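You operate a simulated robot arm through the tools that you are given. There is no shell and no other tool.

You run a simulated two-armed robot. Do the job below in one go: nothing can be reset, and whatever is moved stays where it is left.

JOB
Add pads to the blue tray until the scale shows 300 g or more.
Fine: tray on the part scale, its weight counts; stop at the first pad that gets there; the tray ends back where it stood; pads not needed stay.

Only the result counts: the job must be done as asked and must still hold three seconds after the hand-in. Knocking over, shifting, dropping, spilling or breaking anything else fails it.

ROBOT AND FRAMES
Two 7-joint arms with fingered hands on one trunk that stands fixed in place. Base frame: the origin is at the foot of the trunk, x ahead of it, y to its left, z up. Units: m, rad, N and s.
The left shoulder is at [0.06, 0.126, 1.155], the right one opposite. With the tool pointing down near the work surface each hand reaches from about 0.38 to 0.72 m from the base axis, measured 20 degrees to its own side. Payload 2.5 kg a hand.
The TCP of each hand is the grasp point between the finger pads, 0.03 m short of the fingertips. In the tool frame z runs along the fingers and y along their closing line. The gripper opens to 0.104 m; its body begins 0.035 m behind the TCP. The gripper is a hand of 5 fingers: y runs from the thumb to the fingers, the wrist lies at [-0.015, -0.104, -0.178] in the tool frame.
Orientation is told as [roll, pitch, yaw] about the base's x, y, z axes, in that order, counted from this pose: with the fingers straight down and the wrist toward the robot, the tool's x, y and z point along [0, 1, 0], [1, 0, 0] and [0, 0, -1] of the base frame.

CONTROLS
- The arms move only by the tool jog_arm. It takes "left_steps", "right_steps" or both (then of equal length, played together; a hand with none holds still); each is a list of rows, each a list of 6 numbers: the shift along the tool's x, y, z in m, then the turn, a rotation vector about the tool's x, y, z in rad. In form: [[dx, dy, dz, wx, wy, wz], ...]. A call has 1 to 20 rows; each row is the pose to reach, as a shift and turn from the pose commanded when the call began, along the tool's axes at that moment. Rows are played at 5 a second. More than 0.05 m and 0.15 rad between two rows, and nothing of the call is played. Where a pose cannot be reached the arm comes as near as it can. A force on the tool above 40 N (or 10 N above the force at the start of the call, whichever is more), or a blocked arm, ends the call early, and 0.2 s more pass. In this call time passes only in rows, and 0.2 s behind the last. The reply holds the time, the measured pose of the TCP, the force on the tool along the base axes, the opening and the grip force, in the units named above and with some noise, with the torque about the TCP (base axes, N m) and any sound that the robot's microphone picked up.
- Cameras (640 x 400 px; columns grow to the right, rows downward): "scene" is now at [0.1127, 0.0291, 1.3448]; the picture's right is [0.39, -0.92, 0.00], its down [-0.70, -0.29, -0.65] and it looks along [0.60, 0.25, -0.76] (base axes); focal length 233 px, centre (320, 200). "left" rides on the left gripper at [-0.08, -0.078, -0.141] in its tool frame; the picture's right is [-0.78, -0.30, 0.56], its down [0.53, -0.78, 0.33] and it looks along [0.33, 0.56, 0.76] (tool axes); focal length 247 px, centre (320, 200). "right" rides on the right gripper at [0.08, -0.078, -0.141] in its tool frame; the picture's right is [-0.78, 0.30, -0.56], its down [-0.54, -0.78, 0.33] and it looks along [-0.33, 0.56, 0.76] (tool axes); focal length 247 px, centre (320, 200). There is no depth. A picture from a camera that has moved, and an enlarged one, comes with that camera's place and axes in the base frame and with its lens.
- snapshot(camera): a new picture of that camera. The clock stands still meanwhile.
- lift_body(by): slides the trunk up (or, below 0, down) by that many m; the arms and the scene camera ride with it, the base frame stays. It gives what a move gives, with no picture.
- set_fingers(index, middle, ring, little, thumb_bend, thumb_turn, hand): sets how far each is bent, from 0 (flat) to 1 (curled in); at 0.3 the hand is open as for a grip, at 0.7 the pads meet at the TCP. One left out holds its place. A second passes; each finger stops where it meets its share of the squeeze, and holds until it gets a number again. It is the only way to open and close the hand. It gives what a move gives, with no picture; readings hold the bend of each and the force on index, middle, ring, little, thumb and palm. thumb_turn goes from beside the hand (0) to across from the fingers (1), as for a grip.
- turn_head(pan, tilt): turns the head with the scene camera to pan (to the left, within 1.501 rad either way) and tilt (down, from -0.506 to 1.204), counted from straight ahead of the robot. It gives what a move gives.
- enlarge(camera, box): a new picture of the part [left, top, right, bottom] of that camera's present view, enlarged. The clock stands still meanwhile.
- sign_off(): hands the job in; it is judged then, once.

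Places have to be worked out from the pictures, the camera data and where the tool is seen. Open the grippers and draw the arms clear of the work before you hand the job in, unless the task says otherwise.

The tools are called after ">>>" as name(argument=value, ...) on one line, values as JSON. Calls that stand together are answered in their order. jog_arm: Moves the arms, as the interface text tells. Its arguments: {"type":"object","properties":{"left_steps":{"type":"array"},"right_steps":{"type":"array"}},"required":[]} The other tools are called the same way: lift_body (by) moves the trunk up or down; set_fingers (index, middle, ring, little, thumb_bend, thumb_turn, hand) moves the fingers one by one; turn_head (pan, tilt) turns the head that bears the scene camera; snapshot (camera) takes a picture; enlarge (camera, box) takes an enlarged picture of a part of a camera's view; sign_off () hands the job in.

At the start:

```text
time_s: 0.0
left_eef_pos: [0.3314, 0.3675, 1.1446]
left_ee_rot: [0.002, 0.0, 0.002]
left_ft_force: [-0.3, -1.0, -0.7]
left_wrist_torque: [0.01, 0.0, 0.01]
left_width: 0.1039
left_finger_force: 0.1
left_shape: jaw
left_bend: [0.3, 0.3, 0.3, 0.3, 0.3, 0.98]
left_finger forces: [0.0, 0.1, 0.0, 0.0, 0.1, 0.1]
right_eef_pos: [0.5274, -0.0625, 1.1378]
right_ee_rot: [0.0, 0.0, 0.0]
right_ft_force: [0.8, -0.2, 0.3]
right_wrist_torque: [-0.03, -0.02, -0.03]
right_width: 0.1036
right_finger_force: 0.0
right_shape: jaw
right_bend: [0.3, 0.3, 0.3, 0.3, 0.3, 0.98]
right_finger forces: [0.1, 0.0, 0.0, 0.0, 0.0, 0.1]
trunk travel left (down, up): [-0.55, 0.39]
head pan, tilt (commanded): [0.4, 0.86]
```

scene: 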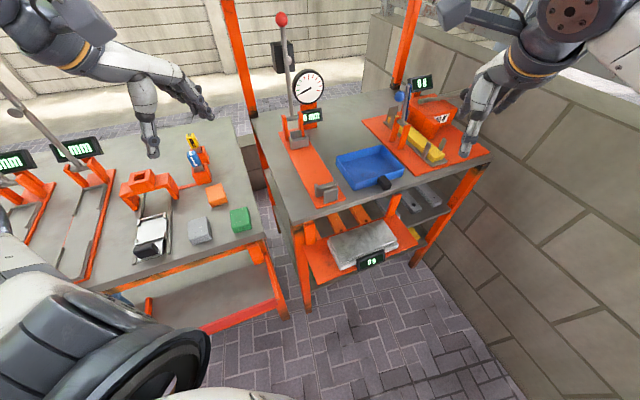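
right: 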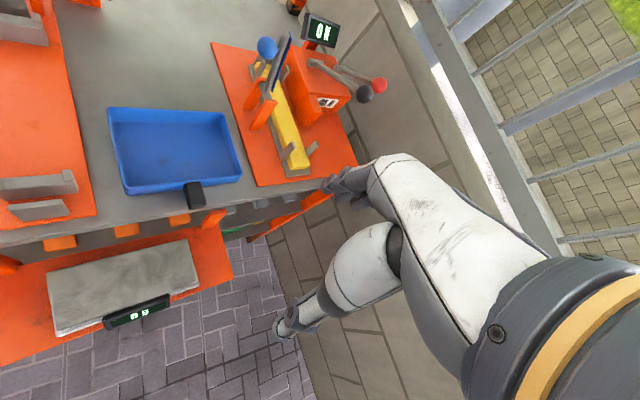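
left: 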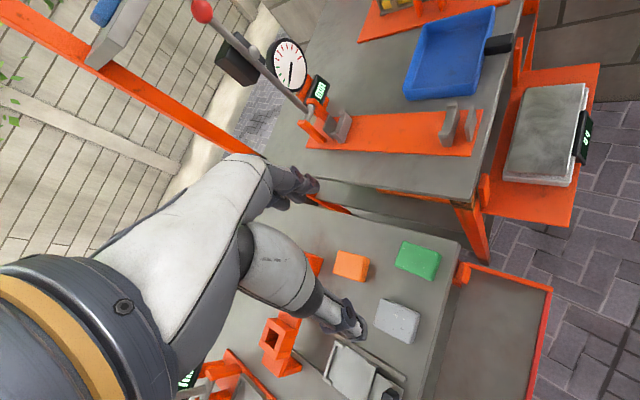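

I'll start by looking closely at the scene to identify the tray, the scale and the pads.

>>> enlarge(camera="scene", box=[240, 60, 500, 290])

>>> enlarge(camera="scene", box=[0, 100, 280, 290])

>>> enlarge(camera="right", box=[0, 0, 380, 380])

>>> enlarge(camera="left", box=[180, 0, 640, 400])

```text
1.74 times, centred on (370, 175) of scene
camera zoom: at [0.1127, 0.0291, 1.3448], right [0.39, -0.92, 0.0], down [-0.7, -0.29, -0.65], along [0.6, 0.25, -0.76], focal length 404 px, centre (233, 244)
```

zoom: 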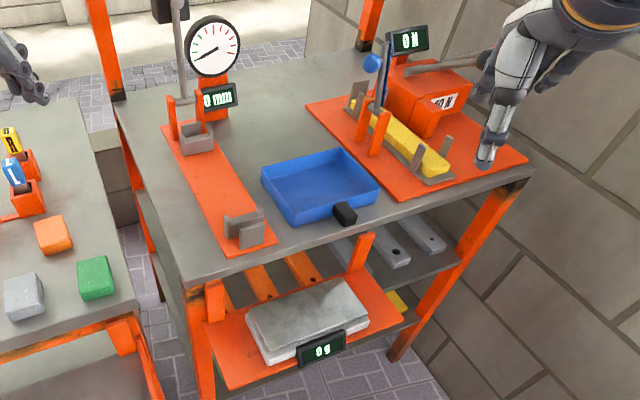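

```text
2.11 times, centred on (140, 195) of scene
camera zoom: at [0.1127, 0.0291, 1.3448], right [0.39, -0.92, 0.0], down [-0.7, -0.29, -0.65], along [0.6, 0.25, -0.76], focal length 490 px, centre (699, 210)
```

zoom: 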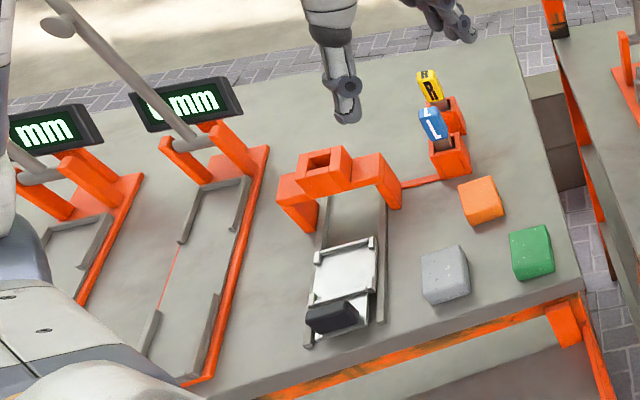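

```text
1.05 times, centred on (190, 190) of right (not enlarged: the box is as wide or as high as the picture)
camera zoom: at [0.4499, 0.0157, 1.2788], right [0.3, -0.78, 0.56], down [-0.78, -0.54, -0.33], along [0.56, -0.33, -0.76], focal length 260 px, centre (457, 210)
```

zoom: 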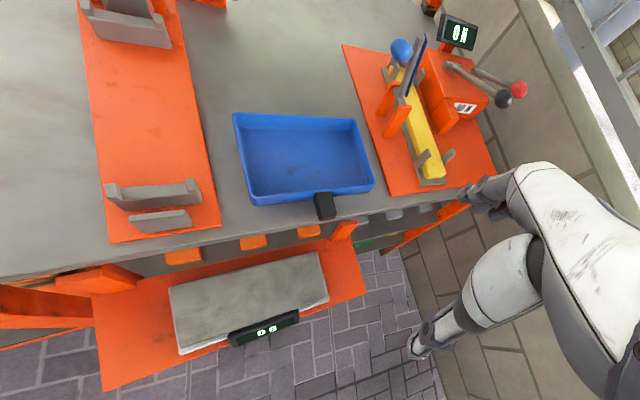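

```text
1.00 times, centred on (410, 200) of left (not enlarged: the box is as wide or as high as the picture)
camera zoom: at [0.2547, 0.2864, 1.2868], right [-0.29, -0.78, -0.56], down [-0.78, 0.53, -0.33], along [0.56, 0.34, -0.76], focal length 247 px, centre (230, 200)
```

zoom: 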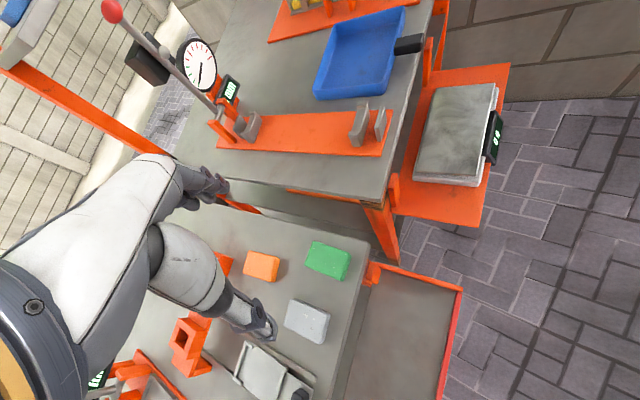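

The scale (0 g) sits on a low orange shelf in front of the right bench; the blue tray with a black handle is on the bench top. I need to identify the pads, so I'll look around with the head.

>>> turn_head(pan=0.0, tilt=1.1)

>>> snapshot(camera="scene")

>>> turn_head(pan=1.1, tilt=0.9)

>>> snapshot(camera="scene")

>>> turn_head(pan=-0.9, tilt=0.9)

>>> snapshot(camera="scene")

```text
time_s: 0.9
left_eef_pos: [0.3314, 0.3672, 1.1462]
left_ee_rot: [0.003, 0.001, 0.003]
left_ft_force: [-0.4, 0.1, 0.4]
left_wrist_torque: [-0.02, 0.03, 0.01]
left_width: 0.1037
left_finger_force: 0.0
left_shape: jaw
left_bend: [0.3, 0.3, 0.3, 0.3, 0.3, 0.98]
left_finger forces: [0.0, 0.0, 0.1, 0.0, 0.0, 0.0]
right_eef_pos: [0.5278, -0.0625, 1.1378]
right_ee_rot: [0.0, 0.0, 0.0]
right_ft_force: [0.2, 0.6, 0.3]
right_wrist_torque: [0.01, 0.0, 0.01]
right_width: 0.1038
right_finger_force: 0.1
right_shape: jaw
right_bend: [0.3, 0.3, 0.3, 0.3, 0.3, 0.98]
right_finger forces: [0.0, 0.0, 0.1, 0.0, 0.0, 0.1]
trunk travel left (down, up): [-0.55, 0.39]
head pan, tilt (commanded): [0.0, 1.1]
```

```text
taken
camera scene: at [0.1044, -0.0011, 1.3279], right [0.0, -1.0, 0.0], down [-0.89, 0.0, -0.45], along [0.45, 0.0, -0.89], focal length 233 px, centre (320, 200)
```

scene: 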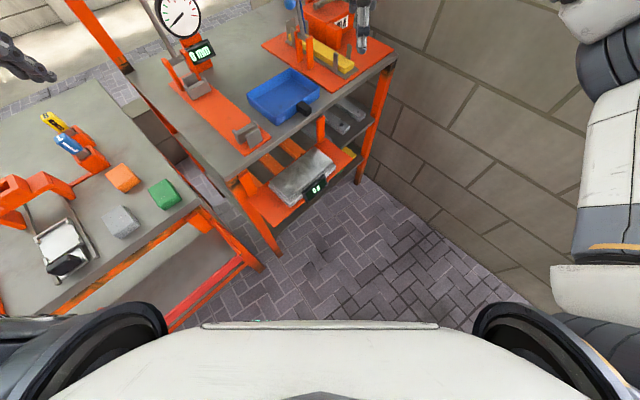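

```text
time_s: 2.2
left_eef_pos: [0.3316, 0.3677, 1.1458]
left_ee_rot: [0.003, 0.0, 0.001]
left_ft_force: [0.5, -1.0, -0.3]
left_wrist_torque: [-0.03, 0.01, 0.0]
left_width: 0.1036
left_finger_force: 0.1
left_shape: jaw
left_bend: [0.3, 0.3, 0.3, 0.3, 0.3, 0.98]
left_finger forces: [0.0, 0.1, 0.0, 0.0, 0.0, 0.0]
right_eef_pos: [0.5266, -0.0625, 1.139]
right_ee_rot: [0.002, 0.0, 0.0]
right_ft_force: [0.0, 0.9, -0.8]
right_wrist_torque: [0.01, 0.02, -0.01]
right_width: 0.1036
right_finger_force: 0.1
right_shape: jaw
right_bend: [0.3, 0.3, 0.3, 0.3, 0.3, 0.98]
right_finger forces: [0.0, 0.0, 0.1, 0.1, 0.0, 0.0]
trunk travel left (down, up): [-0.55, 0.39]
head pan, tilt (commanded): [1.1, 0.901]
```

```text
taken
camera scene: at [0.0755, 0.0661, 1.3417], right [0.89, -0.45, 0.0], down [-0.36, -0.7, -0.62], along [0.28, 0.55, -0.78], focal length 233 px, centre (320, 200)
```

scene: 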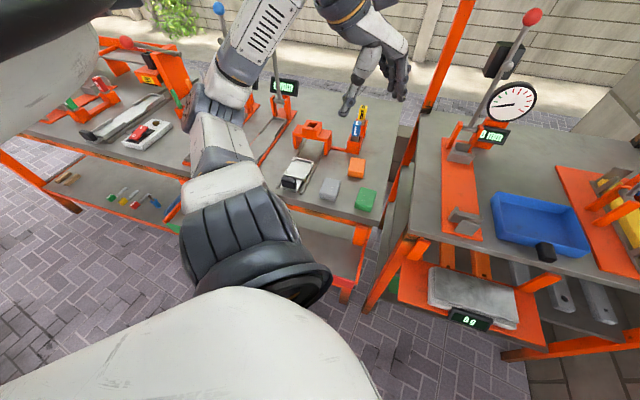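

```text
time_s: 4.1
left_eef_pos: [0.3317, 0.3677, 1.1459]
left_ee_rot: [0.002, 0.0, 0.001]
left_ft_force: [0.7, 0.1, 0.4]
left_wrist_torque: [0.02, 0.01, -0.01]
left_width: 0.1035
left_finger_force: 0.0
left_shape: jaw
left_bend: [0.3, 0.3, 0.3, 0.3, 0.3, 0.98]
left_finger forces: [0.0, 0.0, 0.0, 0.0, 0.0, 0.0]
right_eef_pos: [0.5284, -0.0624, 1.1376]
right_ee_rot: [0.0, 0.002, 0.002]
right_ft_force: [-0.4, 0.7, 0.0]
right_wrist_torque: [-0.05, -0.01, 0.01]
right_width: 0.1035
right_finger_force: 0.0
right_shape: jaw
right_bend: [0.3, 0.3, 0.3, 0.3, 0.3, 0.98]
right_finger forces: [0.1, 0.0, 0.0, 0.0, 0.0, 0.0]
trunk travel left (down, up): [-0.55, 0.39]
head pan, tilt (commanded): [-0.901, 0.901]
```

```text
taken
camera scene: at [0.0882, -0.0603, 1.3417], right [-0.78, -0.62, 0.0], down [-0.49, 0.61, -0.62], along [0.39, -0.49, -0.78], focal length 233 px, centre (320, 200)
```

scene: 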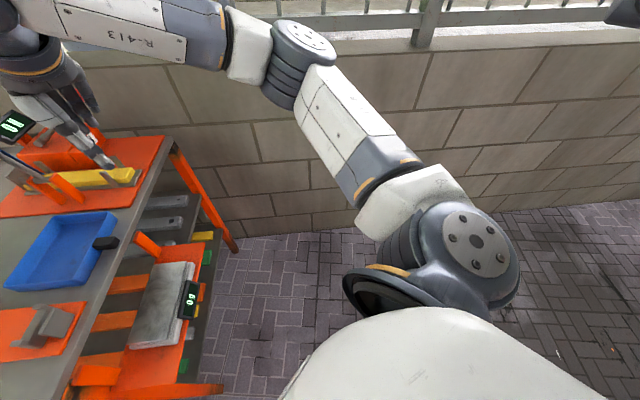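

Three loose blocks (orange, grey, green) on the left bench look like the pads. I'll aim the head between the benches and zoom in on the tray, scale, pads, and the items on the shelf below.

>>> turn_head(pan=0.25, tilt=0.95)

>>> enlarge(camera="scene", box=[270, 90, 430, 190])

>>> enlarge(camera="scene", box=[240, 150, 400, 250])

>>> enlarge(camera="scene", box=[80, 120, 240, 220])

>>> snapshot(camera="scene")

```text
time_s: 5.5
left_eef_pos: [0.3312, 0.367, 1.1459]
left_ee_rot: [0.001, 0.0, 0.002]
left_ft_force: [0.8, -0.2, -0.2]
left_wrist_torque: [0.02, -0.01, 0.0]
left_width: 0.1038
left_finger_force: 0.0
left_shape: jaw
left_bend: [0.3, 0.3, 0.3, 0.3, 0.3, 0.98]
left_finger forces: [0.0, 0.0, 0.1, 0.1, 0.0, 0.0]
right_eef_pos: [0.5275, -0.062, 1.1376]
right_ee_rot: [0.0, 0.0, -0.001]
right_ft_force: [-0.2, -0.7, -0.2]
right_wrist_torque: [0.05, 0.01, 0.01]
right_width: 0.1036
right_finger_force: 0.0
right_shape: jaw
right_bend: [0.3, 0.3, 0.3, 0.3, 0.3, 0.98]
right_finger forces: [0.0, 0.1, 0.1, 0.0, 0.0, 0.0]
trunk travel left (down, up): [-0.55, 0.39]
head pan, tilt (commanded): [0.25, 0.949]
```

```text
4.00 times, centred on (350, 140) of scene
camera zoom: at [0.1117, 0.0167, 1.3381], right [0.25, -0.97, 0.0], down [-0.79, -0.2, -0.58], along [0.56, 0.14, -0.81], focal length 930 px, centre (200, 440)
```

zoom: 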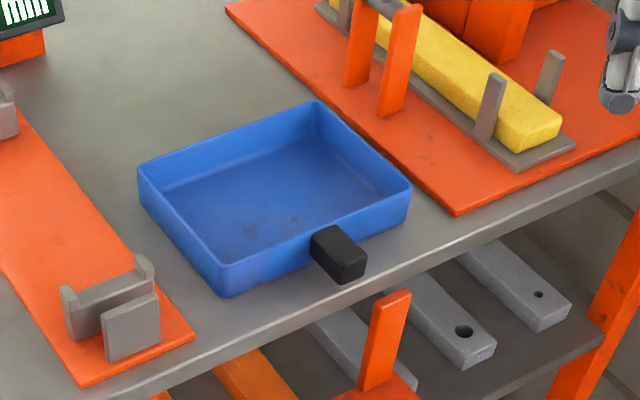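

```text
4.00 times, centred on (320, 200) of scene
camera zoom: at [0.1117, 0.0167, 1.3381], right [0.25, -0.97, 0.0], down [-0.79, -0.2, -0.58], along [0.56, 0.14, -0.81], focal length 930 px, centre (320, 200)
```

zoom: 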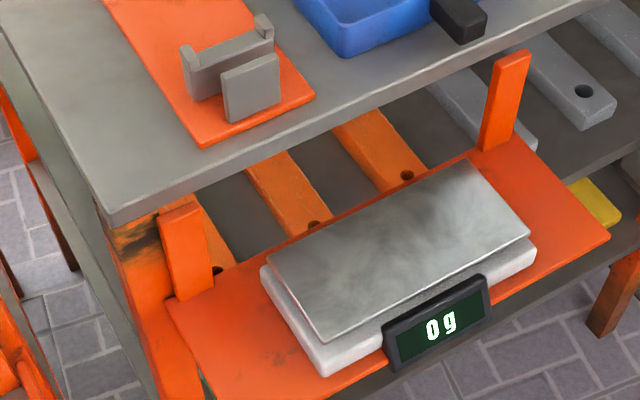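

```text
4.00 times, centred on (160, 170) of scene
camera zoom: at [0.1117, 0.0167, 1.3381], right [0.25, -0.97, 0.0], down [-0.79, -0.2, -0.58], along [0.56, 0.14, -0.81], focal length 930 px, centre (960, 320)
```

zoom: 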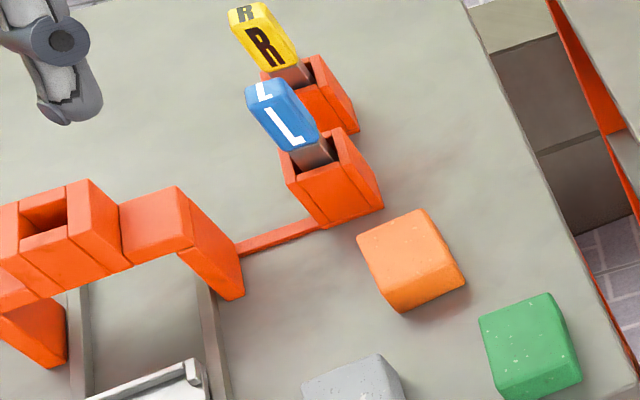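

```text
taken
camera scene: at [0.1117, 0.0167, 1.3381], right [0.25, -0.97, 0.0], down [-0.79, -0.2, -0.58], along [0.56, 0.14, -0.81], focal length 233 px, centre (320, 200)
```

scene: 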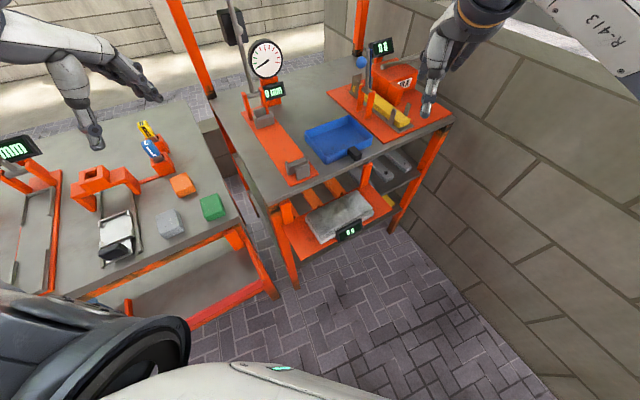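

The blocks orange/grey/green (about (0.41,0.48), (0.29,0.44), (0.36,0.36), z≈0.84) look like the pads. The tray centre is about (0.68,0.10) with its rim at z≈0.88, turned about 45°, and the scale plate is about (0.48,0.05), z≈0.76. I'll bring the right hand over the tray handle with a 45° yaw to look closer.

>>> jog_arm(right_steps=[[0.0143, 0.0122, 0.0135, 0, 0, -0.098], [0.0285, 0.0244, 0.027, 0, 0, -0.196], [0.0428, 0.0366, 0.0405, 0, 0, -0.294], [0.057, 0.0488, 0.054, 0, 0, -0.393], [0.0713, 0.061, 0.0675, 0, 0, -0.491], [0.0855, 0.0731, 0.081, 0, 0, -0.589], [0.0998, 0.0853, 0.0945, 0, 0, -0.687], [0.114, 0.0975, 0.108, 0, 0, -0.785]])

>>> snapshot(camera="right")

>>> snapshot(camera="scene")

>>> snapshot(camera="left")

```text
time_s: 7.3
left_eef_pos: [0.331, 0.3671, 1.1469]
left_ee_rot: [0.002, -0.002, 0.002]
left_ft_force: [0.2, -0.1, 0.7]
left_wrist_torque: [-0.05, 0.01, 0.01]
left_width: 0.1039
left_finger_force: 0.0
left_shape: jaw
left_bend: [0.3, 0.3, 0.3, 0.3, 0.3, 0.98]
left_finger forces: [0.0, 0.0, 0.0, 0.0, 0.0, 0.1]
right_eef_pos: [0.6015, 0.024, 1.057]
right_ee_rot: [0.0, 0.0, 0.591]
right_ft_force: [0.5, 0.0, 0.4]
right_wrist_torque: [-0.02, 0.0, -0.01]
right_width: 0.1035
right_finger_force: 0.0
right_shape: jaw
right_bend: [0.3, 0.3, 0.3, 0.3, 0.3, 0.98]
right_finger forces: [0.1, 0.0, 0.0, 0.0, 0.0, 0.1]
right hand out of reach, approached as far as the arm can: row 7, 8
trunk travel left (down, up): [-0.55, 0.39]
head pan, tilt (commanded): [0.25, 0.949]
```

```text
taken
camera right: at [0.4927, 0.046, 1.1987], right [0.68, -0.48, 0.56], down [-0.35, -0.88, -0.33], along [0.65, 0.03, -0.76], focal length 247 px, centre (320, 200)
```

right: 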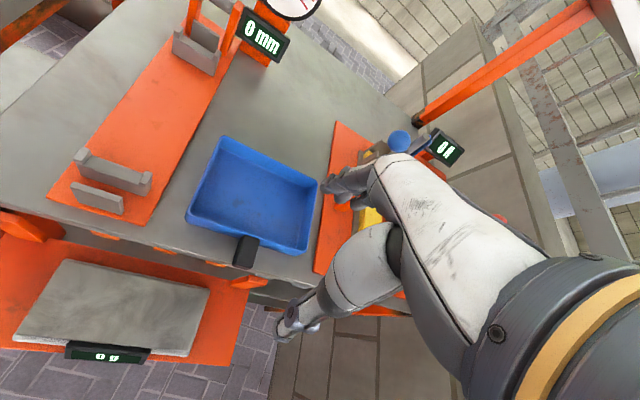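

```text
taken
camera scene: at [0.1117, 0.0168, 1.3381], right [0.25, -0.97, 0.0], down [-0.79, -0.2, -0.58], along [0.56, 0.14, -0.81], focal length 233 px, centre (320, 200)
```

scene: 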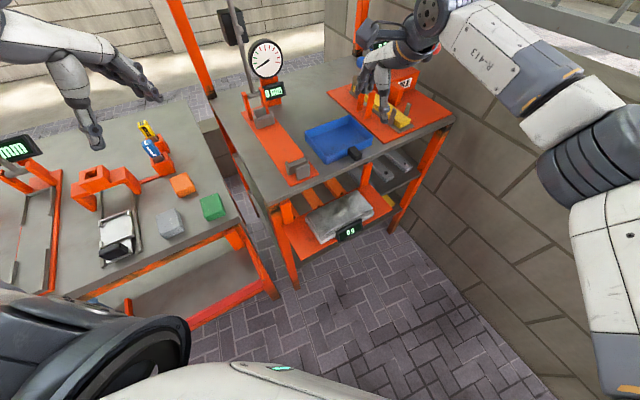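

```text
taken
camera left: at [0.2547, 0.2864, 1.2868], right [-0.29, -0.78, -0.56], down [-0.78, 0.53, -0.33], along [0.56, 0.34, -0.76], focal length 247 px, centre (320, 200)
```

left: 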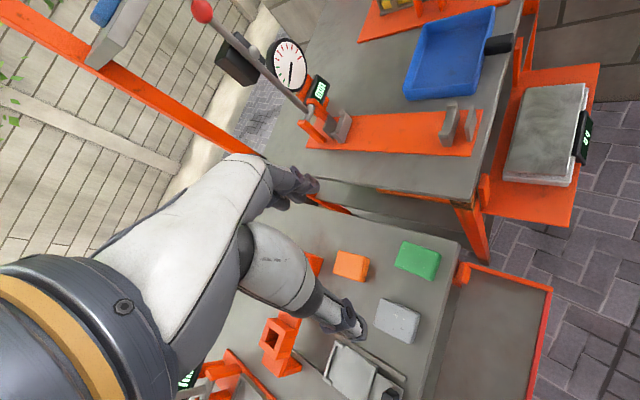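

The right hand stopped at yaw 0.59 at row 6, and the handle is visible just below and ahead of it. I'll go lower with no other change to see how reach and the commanded pose behave.

>>> jog_arm(right_steps=[[0, 0, 0.03, 0, 0, 0], [0, 0, 0.06, 0, 0, 0], [0, 0, 0.08, 0, 0, 0]])

```text
time_s: 8.1
left_eef_pos: [0.332, 0.3683, 1.1473]
left_ee_rot: [0.003, 0.0, 0.0]
left_ft_force: [-0.2, 0.3, 0.0]
left_wrist_torque: [0.02, 0.01, -0.01]
left_width: 0.1035
left_finger_force: 0.1
left_shape: jaw
left_bend: [0.3, 0.3, 0.3, 0.3, 0.3, 0.98]
left_finger forces: [0.0, 0.0, 0.1, 0.1, 0.0, 0.0]
right_eef_pos: [0.6022, 0.0242, 0.9783]
right_ee_rot: [0.001, -0.001, 0.59]
right_ft_force: [0.2, 0.5, 0.0]
right_wrist_torque: [0.02, 0.04, 0.03]
right_width: 0.1037
right_finger_force: 0.0
right_shape: jaw
right_bend: [0.3, 0.3, 0.3, 0.3, 0.3, 0.98]
right_finger forces: [0.1, 0.0, 0.0, 0.0, 0.0, 0.0]
trunk travel left (down, up): [-0.55, 0.39]
head pan, tilt (commanded): [0.25, 0.949]
```

The commanded pose equals the reached one. Now I'll try turning the rest of the way to yaw 0.785 at this lower height while shifting over the handle.

>>> jog_arm(right_steps=[[0.0, 0.0, 0, 0, 0, -0.065], [0.0, 0.0, 0, 0, 0, -0.13], [0, 0, 0, 0, 0, -0.195]])

>>> snapshot(camera="right")

```text
time_s: 8.9
left_eef_pos: [0.33, 0.3678, 1.1462]
left_ee_rot: [0.002, 0.0, 0.001]
left_ft_force: [0.5, -0.8, 0.9]
left_wrist_torque: [-0.02, -0.01, 0.03]
left_width: 0.1038
left_finger_force: 0.1
left_shape: jaw
left_bend: [0.3, 0.3, 0.3, 0.3, 0.3, 0.98]
left_finger forces: [0.0, 0.1, 0.0, 0.0, 0.1, 0.0]
right_eef_pos: [0.6003, 0.025, 0.9775]
right_ee_rot: [-0.002, 0.001, 0.654]
right_ft_force: [1.0, 0.1, 0.0]
right_wrist_torque: [0.01, -0.01, -0.01]
right_width: 0.1039
right_finger_force: 0.1
right_shape: jaw
right_bend: [0.3, 0.3, 0.3, 0.3, 0.3, 0.98]
right_finger forces: [0.0, 0.0, 0.0, 0.0, 0.1, 0.0]
right hand out of reach, approached as far as the arm can: row 2, 3
trunk travel left (down, up): [-0.55, 0.39]
head pan, tilt (commanded): [0.25, 0.949]
```

```text
taken
camera right: at [0.4907, 0.0393, 1.1188], right [0.71, -0.44, 0.56], down [-0.29, -0.9, -0.33], along [0.64, 0.07, -0.76], focal length 247 px, centre (320, 200)
```

right: 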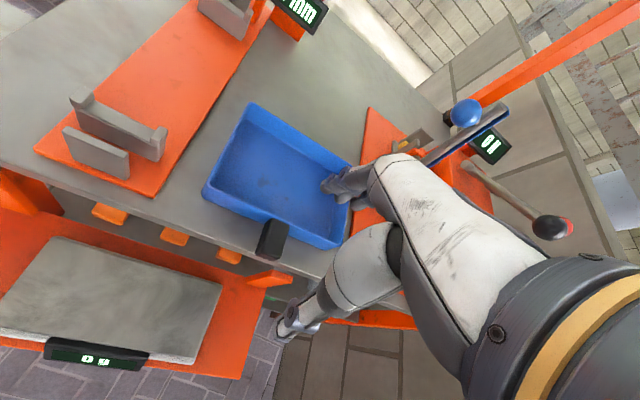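

The wrist limits yaw to about 0.65 here, but the limit grew as the hand went lower relative to the shoulder. I'll raise the trunk 0.10 m to get more yaw range.

>>> lift_body(by=0.1)

>>> jog_arm(right_steps=[[0, 0, 0.04, 0, 0, 0], [0, 0, 0.08, 0, 0, 0], [0, 0, 0.12, 0, 0, 0], [0, 0, 0.12, 0, 0, -0.03], [0, 0, 0.12, 0, 0, -0.06], [0, 0, 0.12, 0, 0, -0.09], [0, 0, 0.12, 0, 0, -0.13]])

```text
time_s: 10.2
left_eef_pos: [0.3308, 0.3673, 1.2468]
left_ee_rot: [0.002, 0.0, 0.003]
left_ft_force: [-0.9, -0.2, 0.0]
left_wrist_torque: [0.01, -0.02, -0.01]
left_width: 0.1038
left_finger_force: 0.0
left_shape: jaw
left_bend: [0.3, 0.3, 0.3, 0.3, 0.3, 0.98]
left_finger forces: [0.1, 0.1, 0.0, 0.0, 0.0, 0.0]
right_eef_pos: [0.6009, 0.0245, 1.0779]
right_ee_rot: [0.0, 0.0, 0.652]
right_ft_force: [-0.1, -0.2, 0.2]
right_wrist_torque: [-0.01, 0.01, -0.03]
right_width: 0.1037
right_finger_force: 0.1
right_shape: jaw
right_bend: [0.3, 0.3, 0.3, 0.3, 0.3, 0.98]
right_finger forces: [0.1, 0.0, 0.0, 0.1, 0.0, 0.0]
trunk travel left (down, up): [-0.65, 0.29]
head pan, tilt (commanded): [0.25, 0.949]
```

```text
time_s: 11.8
left_eef_pos: [0.3308, 0.3665, 1.2461]
left_ee_rot: [0.002, -0.001, 0.003]
left_ft_force: [-0.7, -1.2, -0.2]
left_wrist_torque: [-0.02, 0.03, -0.02]
left_width: 0.1037
left_finger_force: 0.0
left_shape: jaw
left_bend: [0.3, 0.3, 0.3, 0.3, 0.3, 0.98]
left_finger forces: [0.0, 0.0, 0.1, 0.1, 0.0, 0.0]
right_eef_pos: [0.6009, 0.0256, 0.9684]
right_ee_rot: [-0.001, -0.002, 0.653]
right_ft_force: [-0.4, 0.2, 0.7]
right_wrist_torque: [0.0, 0.01, 0.0]
right_width: 0.1037
right_finger_force: 0.0
right_shape: jaw
right_bend: [0.3, 0.3, 0.3, 0.3, 0.3, 0.98]
right_finger forces: [0.0, 0.1, 0.0, 0.0, 0.0, 0.1]
right hand out of reach, approached as far as the arm can: row 3, 4, 5, 6, 7
trunk travel left (down, up): [-0.65, 0.29]
head pan, tilt (commanded): [0.25, 0.949]
```

Raising the trunk made it tighter, so the sweet spot seems to be a hand height about 0.2 m below the shoulder. I'll go back up, return the trunk to 0, and test the yaw limit directly over the handle, using the trunk as the vertical axis later.

>>> jog_arm(right_steps=[[0, 0, -0.045, 0, 0, 0], [0, 0, -0.09, 0, 0, 0]])

>>> lift_body(by=-0.1)

>>> jog_arm(right_steps=[[0.004, 0.018, 0, 0, 0, 0], [0.0068, 0.0354, 0, 0, 0, 0], [0.0068, 0.0354, 0, 0, 0, -0.025], [0.0068, 0.0354, 0, 0, 0, -0.05], [0.0068, 0.0354, 0, 0, 0, -0.075], [0.0068, 0.0354, 0, 0, 0, -0.1], [0.0068, 0.0354, 0, 0, 0, -0.13]])

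```text
time_s: 12.4
left_eef_pos: [0.331, 0.3669, 1.2468]
left_ee_rot: [0.003, -0.001, 0.003]
left_ft_force: [0.6, -0.6, -0.2]
left_wrist_torque: [-0.03, 0.0, 0.02]
left_width: 0.1038
left_finger_force: 0.0
left_shape: jaw
left_bend: [0.3, 0.3, 0.3, 0.3, 0.3, 0.98]
left_finger forces: [0.0, 0.1, 0.0, 0.0, 0.0, 0.0]
right_eef_pos: [0.6005, 0.0242, 1.0577]
right_ee_rot: [-0.001, -0.003, 0.653]
right_ft_force: [0.0, -0.3, -0.4]
right_wrist_torque: [-0.01, 0.03, -0.02]
right_width: 0.1041
right_finger_force: 0.1
right_shape: jaw
right_bend: [0.3, 0.3, 0.3, 0.3, 0.3, 0.98]
right_finger forces: [0.0, 0.0, 0.0, 0.0, 0.0, 0.0]
trunk travel left (down, up): [-0.65, 0.29]
head pan, tilt (commanded): [0.25, 0.949]
```

```text
time_s: 13.8
left_eef_pos: [0.3308, 0.3672, 1.1456]
left_ee_rot: [0.002, 0.0, 0.003]
left_ft_force: [0.5, -1.1, 0.3]
left_wrist_torque: [0.04, -0.02, 0.02]
left_width: 0.1036
left_finger_force: 0.0
left_shape: jaw
left_bend: [0.3, 0.3, 0.3, 0.3, 0.3, 0.98]
left_finger forces: [0.0, 0.0, 0.1, 0.0, 0.1, 0.0]
right_eef_pos: [0.6001, 0.0238, 0.956]
right_ee_rot: [-0.003, -0.001, 0.652]
right_ft_force: [0.5, -0.2, -0.1]
right_wrist_torque: [0.0, -0.01, 0.04]
right_width: 0.1035
right_finger_force: 0.1
right_shape: jaw
right_bend: [0.3, 0.3, 0.3, 0.3, 0.3, 0.98]
right_finger forces: [0.0, 0.0, 0.1, 0.1, 0.1, 0.0]
trunk travel left (down, up): [-0.55, 0.39]
head pan, tilt (commanded): [0.25, 0.949]
```

```text
time_s: 15.4
left_eef_pos: [0.3317, 0.3666, 1.1473]
left_ee_rot: [0.003, -0.001, 0.002]
left_ft_force: [-0.6, 0.0, 0.1]
left_wrist_torque: [-0.02, 0.0, 0.0]
left_width: 0.1037
left_finger_force: 0.0
left_shape: jaw
left_bend: [0.3, 0.3, 0.3, 0.3, 0.3, 0.98]
left_finger forces: [0.1, 0.0, 0.0, 0.0, 0.0, 0.0]
right_eef_pos: [0.5793, 0.0466, 0.949]
right_ee_rot: [-0.003, -0.003, 0.728]
right_ft_force: [0.4, 0.4, 0.6]
right_wrist_torque: [-0.02, -0.03, 0.04]
right_width: 0.1037
right_finger_force: 0.1
right_shape: jaw
right_bend: [0.3, 0.3, 0.3, 0.3, 0.3, 0.98]
right_finger forces: [0.1, 0.0, 0.0, 0.0, 0.1, 0.0]
right hand out of reach, approached as far as the arm can: row 1, 2, 3, 4, 5, 6, 7
trunk travel left (down, up): [-0.55, 0.39]
head pan, tilt (commanded): [0.25, 0.949]
```

The right hand trades position for yaw here, so it can't reach this pose. I'll test by symmetry what the left hand could do at the handle (yaw −0.785) by trying the mirror pose (0.615, −0.045, yaw 0.785) with the right hand.

>>> jog_arm(right_steps=[[-0.0309, -0.0114, 0, 0, 0, 0], [-0.0617, -0.0229, 0, 0, 0, 0], [-0.0926, -0.0343, 0, 0, 0, 0], [-0.0926, -0.0343, 0, 0, 0, -0.03], [-0.0926, -0.0343, 0, 0, 0, -0.057]])

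```text
time_s: 16.6
left_eef_pos: [0.331, 0.3668, 1.1466]
left_ee_rot: [0.003, 0.0, 0.002]
left_ft_force: [-0.1, -0.8, -0.2]
left_wrist_torque: [0.0, -0.01, 0.02]
left_width: 0.1039
left_finger_force: 0.1
left_shape: jaw
left_bend: [0.3, 0.3, 0.3, 0.3, 0.3, 0.98]
left_finger forces: [0.1, 0.0, 0.0, 0.0, 0.0, 0.1]
right_eef_pos: [0.5675, -0.0362, 0.9295]
right_ee_rot: [-0.005, 0.0, 0.729]
right_ft_force: [0.8, -0.2, -0.9]
right_wrist_torque: [0.04, -0.02, 0.02]
right_width: 0.1041
right_finger_force: 0.1
right_shape: jaw
right_bend: [0.3, 0.3, 0.3, 0.3, 0.3, 0.98]
right_finger forces: [0.1, 0.1, 0.0, 0.0, 0.1, 0.1]
right hand out of reach, approached as far as the arm can: row 1, 2, 3, 4, 5
trunk travel left (down, up): [-0.55, 0.39]
head pan, tilt (commanded): [0.25, 0.949]
```

The limit appears to be about yaw ≥0.7 with x ≥0.57. Now I'll test the opposite yaw (−0.785, closing across the handle) with the right hand over the handle, raised a bit for safety.

>>> jog_arm(right_steps=[[0.002, 0.007, -0.015, 0, 0, 0.126], [0.004, 0.014, -0.03, 0, 0, 0.252], [0.006, 0.021, -0.04, 0, 0, 0.378], [0.008, 0.029, -0.04, 0, 0, 0.505], [0.01, 0.036, -0.04, 0, 0, 0.631], [0.0125, 0.043, -0.04, 0, 0, 0.757], [0.015, 0.05, -0.04, 0, 0, 0.883], [0.017, 0.057, -0.04, 0, 0, 1.009], [0.019, 0.064, -0.04, 0, 0, 1.135], [0.021, 0.072, -0.04, 0, 0, 1.262], [0.023, 0.079, -0.04, 0, 0, 1.388], [0.025, 0.0861, -0.04, 0, 0, 1.514]])

>>> snapshot(camera="right")

>>> snapshot(camera="scene")

```text
time_s: 19.2
left_eef_pos: [0.3307, 0.366, 1.1471]
left_ee_rot: [0.001, 0.0, 0.003]
left_ft_force: [0.1, 0.9, 0.7]
left_wrist_torque: [0.03, 0.02, 0.03]
left_width: 0.1037
left_finger_force: 0.0
left_shape: jaw
left_bend: [0.3, 0.3, 0.3, 0.3, 0.3, 0.98]
left_finger forces: [0.0, 0.0, 0.0, 0.1, 0.0, 0.0]
right_eef_pos: [0.5928, 0.0219, 0.9651]
right_ee_rot: [0.0, -0.005, -0.789]
right_ft_force: [0.1, 0.3, 0.2]
right_wrist_torque: [0.01, -0.05, -0.01]
right_width: 0.1043
right_finger_force: 0.1
right_shape: jaw
right_bend: [0.3, 0.3, 0.3, 0.3, 0.3, 0.98]
right_finger forces: [0.0, 0.0, 0.0, 0.0, 0.0, 0.0]
right hand out of reach, approached as far as the arm can: row 12
trunk travel left (down, up): [-0.55, 0.39]
head pan, tilt (commanded): [0.25, 0.949]
```

```text
taken
camera right: at [0.5937, 0.1311, 1.1062], right [-0.34, -0.76, 0.56], down [-0.93, 0.17, -0.34], along [0.16, -0.63, -0.76], focal length 247 px, centre (320, 200)
```

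right: 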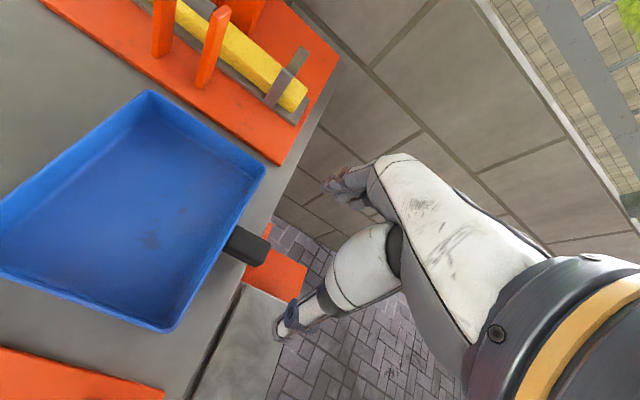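

```text
taken
camera scene: at [0.1118, 0.0162, 1.3381], right [0.25, -0.97, 0.0], down [-0.79, -0.2, -0.58], along [0.56, 0.14, -0.81], focal length 233 px, centre (320, 200)
```

scene: 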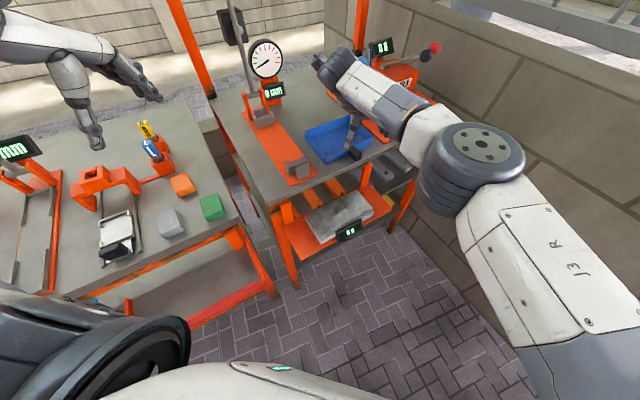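

Yaw −0.785 across the handle is nearly reachable (TCP (0.593, 0.022), just short), but a front-wall + handle-tip pinch would hold the loaded tray more firmly. I'll test whether tilting the fingers forward lets the right hand reach yaw ≈0.78: first swing back to yaw 0.74 closer in, then tilt.

>>> jog_arm(right_steps=[[-0.0018, -0.0029, -0.005, 0, 0, -0.139], [-0.0035, -0.0058, -0.01, 0, 0, -0.278], [-0.0053, -0.0087, -0.015, 0, 0, -0.417], [-0.007, -0.0116, -0.02, 0, 0, -0.556], [-0.0089, -0.0145, -0.02, 0, 0, -0.695], [-0.0107, -0.0173, -0.02, 0, 0, -0.834], [-0.0125, -0.0202, -0.02, 0, 0, -0.973], [-0.0142, -0.0231, -0.02, 0, 0, -1.112], [-0.016, -0.026, -0.02, 0, 0, -1.251], [-0.0178, -0.0289, -0.02, 0, 0, -1.39], [-0.0178, -0.0289, -0.02, 0, 0, -1.529]])

>>> jog_arm(right_steps=[[0, 0, 0, -0.07, 0, 0], [0, 0, 0, -0.14, 0, 0], [0, 0, 0, -0.21, 0, 0], [0, 0, 0, -0.28, 0, 0], [0, 0, 0, -0.35, 0, 0]])

```text
time_s: 21.6
left_eef_pos: [0.3315, 0.3664, 1.1473]
left_ee_rot: [0.002, 0.0, 0.002]
left_ft_force: [0.4, 0.1, 0.0]
left_wrist_torque: [-0.01, -0.02, 0.01]
left_width: 0.1035
left_finger_force: 0.0
left_shape: jaw
left_bend: [0.3, 0.3, 0.3, 0.3, 0.3, 0.98]
left_finger forces: [0.0, 0.0, 0.0, 0.0, 0.1, 0.1]
right_eef_pos: [0.5603, 0.0293, 0.9853]
right_ee_rot: [-0.005, 0.001, 0.744]
right_ft_force: [0.0, 0.3, 1.1]
right_wrist_torque: [0.0, -0.01, 0.01]
right_width: 0.104
right_finger_force: 0.0
right_shape: jaw
right_bend: [0.3, 0.3, 0.3, 0.3, 0.3, 0.98]
right_finger forces: [0.0, 0.0, 0.1, 0.1, 0.1, 0.0]
trunk travel left (down, up): [-0.55, 0.39]
head pan, tilt (commanded): [0.25, 0.949]
```

```text
time_s: 22.8
left_eef_pos: [0.3318, 0.3669, 1.1457]
left_ee_rot: [0.001, 0.0, 0.001]
left_ft_force: [0.2, -0.1, -0.4]
left_wrist_torque: [-0.02, -0.02, 0.02]
left_width: 0.1035
left_finger_force: 0.1
left_shape: jaw
left_bend: [0.3, 0.3, 0.3, 0.3, 0.3, 0.98]
left_finger forces: [0.0, 0.1, 0.0, 0.0, 0.0, 0.0]
right_eef_pos: [0.559, 0.0279, 0.9849]
right_ee_rot: [-0.007, -0.352, 0.745]
right_ft_force: [0.2, -0.8, -0.5]
right_wrist_torque: [-0.02, 0.0, 0.04]
right_width: 0.104
right_finger_force: 0.0
right_shape: jaw
right_bend: [0.3, 0.3, 0.3, 0.3, 0.3, 0.98]
right_finger forces: [0.1, 0.1, 0.0, 0.0, 0.1, 0.1]
trunk travel left (down, up): [-0.55, 0.39]
head pan, tilt (commanded): [0.25, 0.949]
```

With a 20° forward tilt the pose holds. Now I'll move out over the handle with yaw up to 0.785 at the same height.

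>>> jog_arm(right_steps=[[-0.008, 0.0174, 0.0064, 0, 0, 0], [-0.016, 0.0347, 0.0127, 0, 0, 0], [-0.0239, 0.0521, 0.0191, 0, 0, 0], [-0.0239, 0.0521, 0.0191, 0, 0.0138, -0.0375]])

>>> snapshot(camera="right")

>>> snapshot(camera="scene")

```text
time_s: 23.8
left_eef_pos: [0.3321, 0.3673, 1.1469]
left_ee_rot: [0.001, 0.001, 0.003]
left_ft_force: [0.1, 0.7, 0.1]
left_wrist_torque: [0.01, -0.02, -0.03]
left_width: 0.1036
left_finger_force: 0.2
left_shape: jaw
left_bend: [0.3, 0.3, 0.3, 0.3, 0.3, 0.98]
left_finger forces: [0.1, 0.0, 0.0, 0.1, 0.2, 0.0]
right_eef_pos: [0.6157, 0.0501, 0.985]
right_ee_rot: [-0.007, -0.35, 0.744]
right_ft_force: [-0.7, 0.2, 1.0]
right_wrist_torque: [0.05, -0.01, 0.01]
right_width: 0.1039
right_finger_force: 0.0
right_shape: jaw
right_bend: [0.3, 0.3, 0.3, 0.3, 0.3, 0.98]
right_finger forces: [0.0, 0.0, 0.1, 0.0, 0.1, 0.1]
trunk travel left (down, up): [-0.55, 0.39]
head pan, tilt (commanded): [0.25, 0.949]
```

```text
taken
camera right: at [0.4718, 0.0252, 1.0895], right [0.59, -0.51, 0.63], down [-0.09, -0.81, -0.58], along [0.81, 0.28, -0.52], focal length 247 px, centre (320, 200)
```

right: 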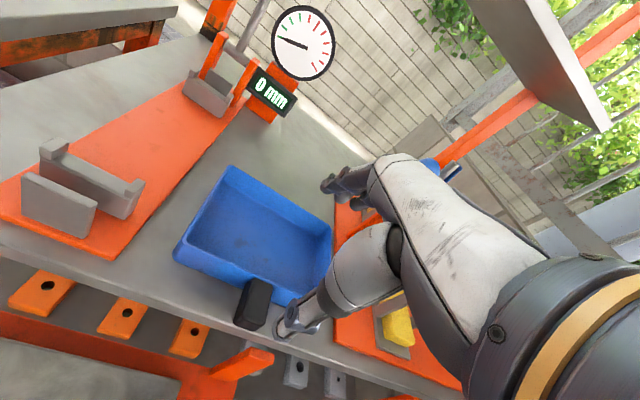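

```text
taken
camera scene: at [0.1117, 0.0168, 1.3381], right [0.25, -0.97, 0.0], down [-0.79, -0.2, -0.58], along [0.56, 0.14, -0.81], focal length 233 px, centre (320, 200)
```

scene: 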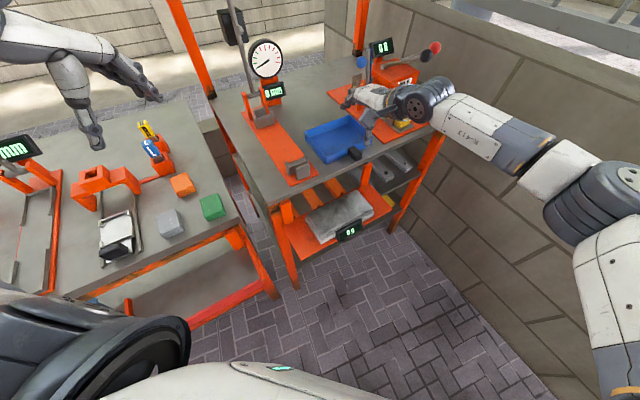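

The tilted pose over the handle is reachable. I'll zoom in on the tray handle and fingers from the right-hand camera.

>>> enlarge(camera="right", box=[160, 150, 400, 350])

>>> enlarge(camera="scene", box=[290, 70, 450, 190])

```text
2.00 times, centred on (280, 250) of right
camera zoom: at [0.4718, 0.0252, 1.0895], right [0.59, -0.51, 0.63], down [-0.09, -0.81, -0.58], along [0.81, 0.28, -0.52], focal length 494 px, centre (400, 100)
```

zoom: 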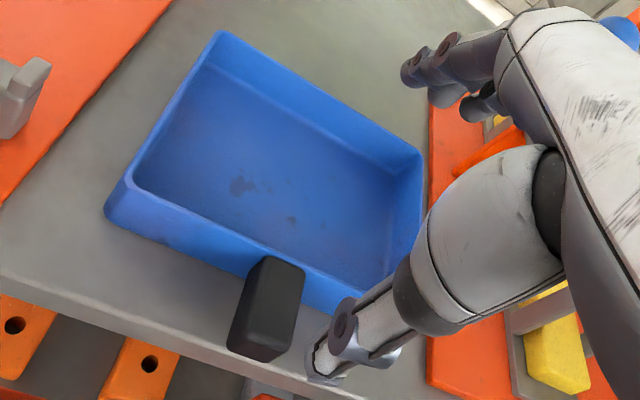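

```text
3.33 times, centred on (370, 130) of scene
camera zoom: at [0.1117, 0.0168, 1.3381], right [0.25, -0.97, 0.0], down [-0.79, -0.2, -0.58], along [0.56, 0.14, -0.81], focal length 775 px, centre (153, 433)
```

zoom: 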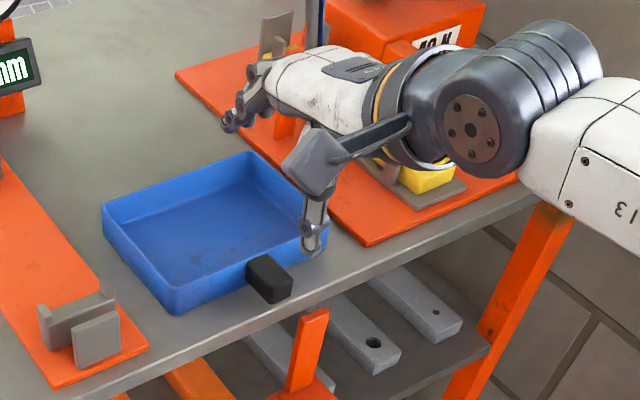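

The handle runs from about (0.627,0.061) at the wall to (0.601,0.036) at its tip, so the TCP at (0.616,0.050) is already right above the grip midpoint. Less tilt would be better for the thumb; I'll back the tilt off gradually to find what's reachable.

>>> jog_arm(right_steps=[[0, 0, 0, 0.05, 0, 0], [0, 0, 0, 0.1, 0, 0], [0, 0, 0, 0.15, 0, 0], [0, 0, 0, 0.2, 0, 0]])

```text
time_s: 24.8
left_eef_pos: [0.3308, 0.3667, 1.1472]
left_ee_rot: [0.003, 0.0, 0.003]
left_ft_force: [0.0, 0.1, -0.5]
left_wrist_torque: [0.01, -0.01, 0.02]
left_width: 0.1038
left_finger_force: 0.0
left_shape: jaw
left_bend: [0.3, 0.3, 0.3, 0.3, 0.3, 0.98]
left_finger forces: [0.0, 0.0, 0.0, 0.1, 0.0, 0.1]
right_eef_pos: [0.586, 0.0321, 0.9657]
right_ee_rot: [-0.007, -0.15, 0.783]
right_ft_force: [0.0, 0.2, -0.1]
right_wrist_torque: [0.0, 0.03, 0.02]
right_width: 0.1041
right_finger_force: 0.0
right_shape: jaw
right_bend: [0.3, 0.3, 0.3, 0.3, 0.3, 0.98]
right_finger forces: [0.0, 0.0, 0.0, 0.0, 0.0, 0.1]
right hand out of reach, approached as far as the arm can: row 1, 2, 3, 4
trunk travel left (down, up): [-0.55, 0.39]
head pan, tilt (commanded): [0.25, 0.949]
```

At tilt 0.15 the hand falls ~3.5 cm short, so a vertical e2-closing grip isn't available to the right hand. I'll test the mirror of a left-hand grip (yaw −0.785 at (0.615, −0.05)) with the right hand: untilt first, then swing.

>>> jog_arm(right_steps=[[-0.015, -0.02, 0, 0.05, 0, 0], [-0.03, -0.03, 0, 0.1, 0, 0], [-0.03, -0.04, 0, 0.15, 0, 0]])

>>> jog_arm(right_steps=[[0, 0, 0, 0, 0, 0.143], [0, 0, 0, 0, 0, 0.286], [0, 0, 0, 0, 0, 0.429], [0, 0, 0, 0, 0, 0.572], [0, 0, 0, 0, 0, 0.715], [0, 0, 0, 0, 0, 0.858], [0, 0, 0, 0, 0, 1.001], [0, 0, 0, 0, 0, 1.144], [0, 0, 0, 0, 0, 1.287], [0, 0, 0, 0, 0, 1.43], [0, 0, 0, 0, 0, 1.57]])

```text
time_s: 25.6
left_eef_pos: [0.3319, 0.3672, 1.1465]
left_ee_rot: [0.003, -0.001, 0.002]
left_ft_force: [-0.4, -0.1, -0.3]
left_wrist_torque: [0.02, 0.04, -0.03]
left_width: 0.1037
left_finger_force: 0.0
left_shape: jaw
left_bend: [0.3, 0.3, 0.3, 0.3, 0.3, 0.98]
left_finger forces: [0.0, 0.1, 0.1, 0.0, 0.1, 0.1]
right_eef_pos: [0.5856, 0.0335, 0.964]
right_ee_rot: [-0.007, -0.15, 0.784]
right_ft_force: [0.3, 0.1, 0.6]
right_wrist_torque: [0.01, 0.03, 0.01]
right_width: 0.1041
right_finger_force: 0.2
right_shape: jaw
right_bend: [0.3, 0.3, 0.3, 0.3, 0.3, 0.98]
right_finger forces: [0.0, 0.0, 0.0, 0.0, 0.1, 0.1]
right hand out of reach, approached as far as the arm can: row 1, 2, 3
trunk travel left (down, up): [-0.55, 0.39]
head pan, tilt (commanded): [0.25, 0.949]
```

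```text
time_s: 28.0
left_eef_pos: [0.3315, 0.3673, 1.1462]
left_ee_rot: [0.001, 0.0, 0.001]
left_ft_force: [0.5, 0.1, -0.7]
left_wrist_torque: [0.03, 0.02, 0.02]
left_width: 0.1036
left_finger_force: 0.2
left_shape: jaw
left_bend: [0.3, 0.3, 0.3, 0.3, 0.3, 0.98]
left_finger forces: [0.1, 0.0, 0.1, 0.1, 0.0, 0.0]
right_eef_pos: [0.5832, 0.0348, 0.9665]
right_ee_rot: [0.151, -0.008, -0.791]
right_ft_force: [-0.4, -0.1, 0.1]
right_wrist_torque: [-0.03, -0.01, 0.0]
right_width: 0.1041
right_finger_force: 0.0
right_shape: jaw
right_bend: [0.3, 0.3, 0.3, 0.3, 0.3, 0.98]
right_finger forces: [0.1, 0.1, 0.0, 0.0, 0.0, 0.1]
trunk travel left (down, up): [-0.55, 0.39]
head pan, tilt (commanded): [0.25, 0.949]
```

The hand now sits at yaw −0.79 with its fingers leaning slightly toward the tray, which suits gripping the handle's sides. I'll test whether the right hand can hold that yaw where the handle would be at the scale (about (0.407, −0.018)), staying high.

>>> jog_arm(right_steps=[[-0.032, -0.017, -0.005, 0, 0, 0], [-0.064, -0.034, -0.01, 0, 0, 0], [-0.096, -0.051, -0.015, 0, 0, 0], [-0.128, -0.068, -0.02, 0, 0, 0], [-0.1605, -0.086, -0.0244, 0, 0, 0]])

>>> snapshot(camera="right")

>>> snapshot(camera="scene")

```text
time_s: 29.2
left_eef_pos: [0.3306, 0.3665, 1.147]
left_ee_rot: [0.002, 0.0, 0.003]
left_ft_force: [0.8, 0.2, 0.7]
left_wrist_torque: [0.0, -0.01, -0.03]
left_width: 0.1036
left_finger_force: 0.2
left_shape: jaw
left_bend: [0.3, 0.3, 0.3, 0.3, 0.3, 0.98]
left_finger forces: [0.0, 0.0, 0.0, 0.1, 0.1, 0.1]
right_eef_pos: [0.4057, -0.0192, 0.9652]
right_ee_rot: [0.15, -0.007, -0.789]
right_ft_force: [-0.8, -1.1, -0.5]
right_wrist_torque: [0.02, -0.01, -0.02]
right_width: 0.104
right_finger_force: 0.0
right_shape: jaw
right_bend: [0.3, 0.3, 0.3, 0.3, 0.3, 0.98]
right_finger forces: [0.1, 0.0, 0.1, 0.0, 0.0, 0.0]
trunk travel left (down, up): [-0.55, 0.39]
head pan, tilt (commanded): [0.25, 0.949]
```

```text
taken
camera right: at [0.3915, 0.0749, 1.1153], right [-0.4, -0.81, 0.44], down [-0.89, 0.21, -0.41], along [0.24, -0.55, -0.8], focal length 247 px, centre (320, 200)
```

right: 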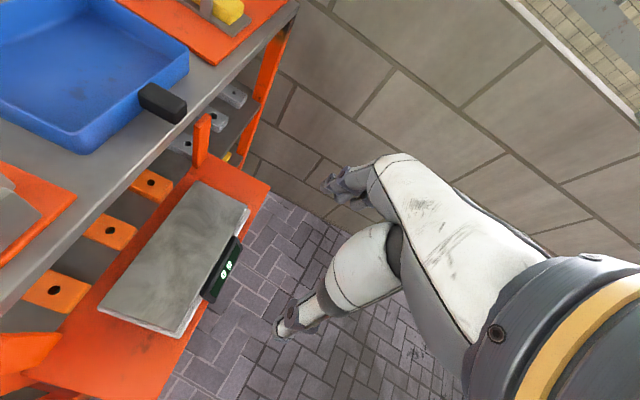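

```text
taken
camera scene: at [0.1115, 0.0167, 1.3381], right [0.25, -0.97, 0.0], down [-0.79, -0.2, -0.58], along [0.56, 0.14, -0.81], focal length 233 px, centre (320, 200)
```

scene: 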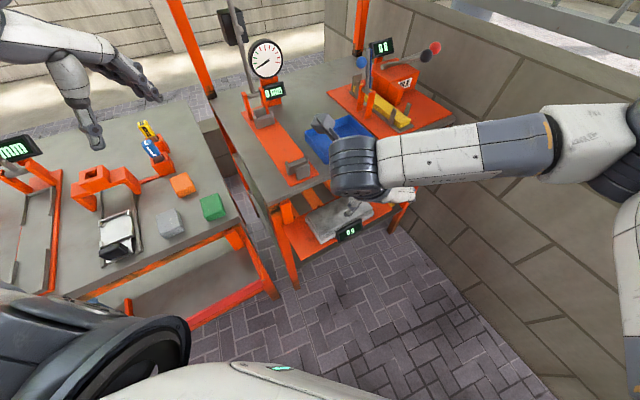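

The right hand reaches yaw −0.79 both over the bench and over the scale, so I'll use it to grip the handle's sides. From the camera geometry the index is at tool x≈+0.007 and the thumb at ≈0, so the TCP can go right on the handle centre ≈(0.612,0.047). Moving back above it and checking alignment.

>>> jog_arm(right_steps=[[0.0316, 0.0163, 0.0048, 0, 0, 0], [0.0633, 0.0327, 0.0096, 0, 0, 0], [0.0949, 0.049, 0.0145, 0, 0, 0], [0.1265, 0.0653, 0.0193, 0, 0, 0], [0.1582, 0.0817, 0.0241, 0, 0, 0], [0.1898, 0.098, 0.0289, 0, 0, 0]])

>>> enlarge(camera="right", box=[140, 140, 380, 290])

>>> enlarge(camera="scene", box=[280, 80, 440, 200])

```text
time_s: 30.6
left_eef_pos: [0.3312, 0.3673, 1.1462]
left_ee_rot: [0.002, 0.0, 0.002]
left_ft_force: [-1.0, 0.0, -0.7]
left_wrist_torque: [0.02, -0.01, 0.01]
left_width: 0.1036
left_finger_force: 0.0
left_shape: jaw
left_bend: [0.3, 0.3, 0.3, 0.3, 0.3, 0.98]
left_finger forces: [0.0, 0.0, 0.1, 0.1, 0.1, 0.1]
right_eef_pos: [0.6121, 0.0473, 0.9661]
right_ee_rot: [0.148, -0.006, -0.784]
right_ft_force: [0.3, 0.1, 0.9]
right_wrist_torque: [-0.03, -0.01, 0.0]
right_width: 0.1043
right_finger_force: 0.1
right_shape: jaw
right_bend: [0.3, 0.3, 0.3, 0.3, 0.3, 0.98]
right_finger forces: [0.0, 0.0, 0.0, 0.1, 0.1, 0.0]
trunk travel left (down, up): [-0.55, 0.39]
head pan, tilt (commanded): [0.25, 0.949]
```

```text
2.67 times, centred on (260, 215) of right
camera zoom: at [0.5963, 0.1426, 1.1172], right [-0.39, -0.81, 0.44], down [-0.89, 0.21, -0.41], along [0.24, -0.55, -0.8], focal length 659 px, centre (480, 160)
```

zoom: 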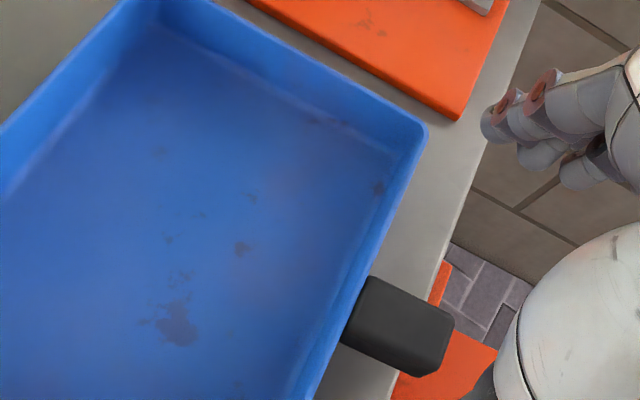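

```text
3.33 times, centred on (360, 140) of scene
camera zoom: at [0.1117, 0.0174, 1.3381], right [0.25, -0.97, 0.0], down [-0.79, -0.2, -0.58], along [0.56, 0.14, -0.81], focal length 775 px, centre (187, 400)
```

zoom: 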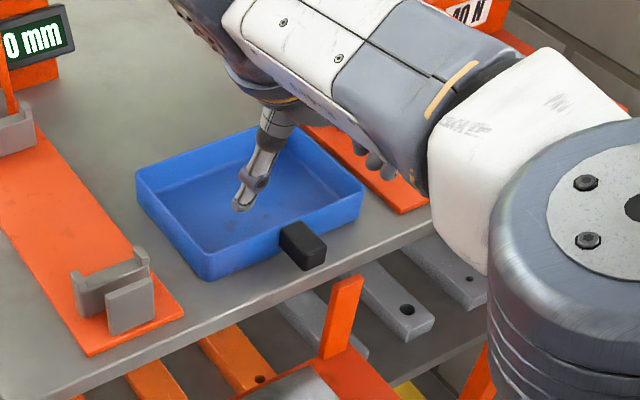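

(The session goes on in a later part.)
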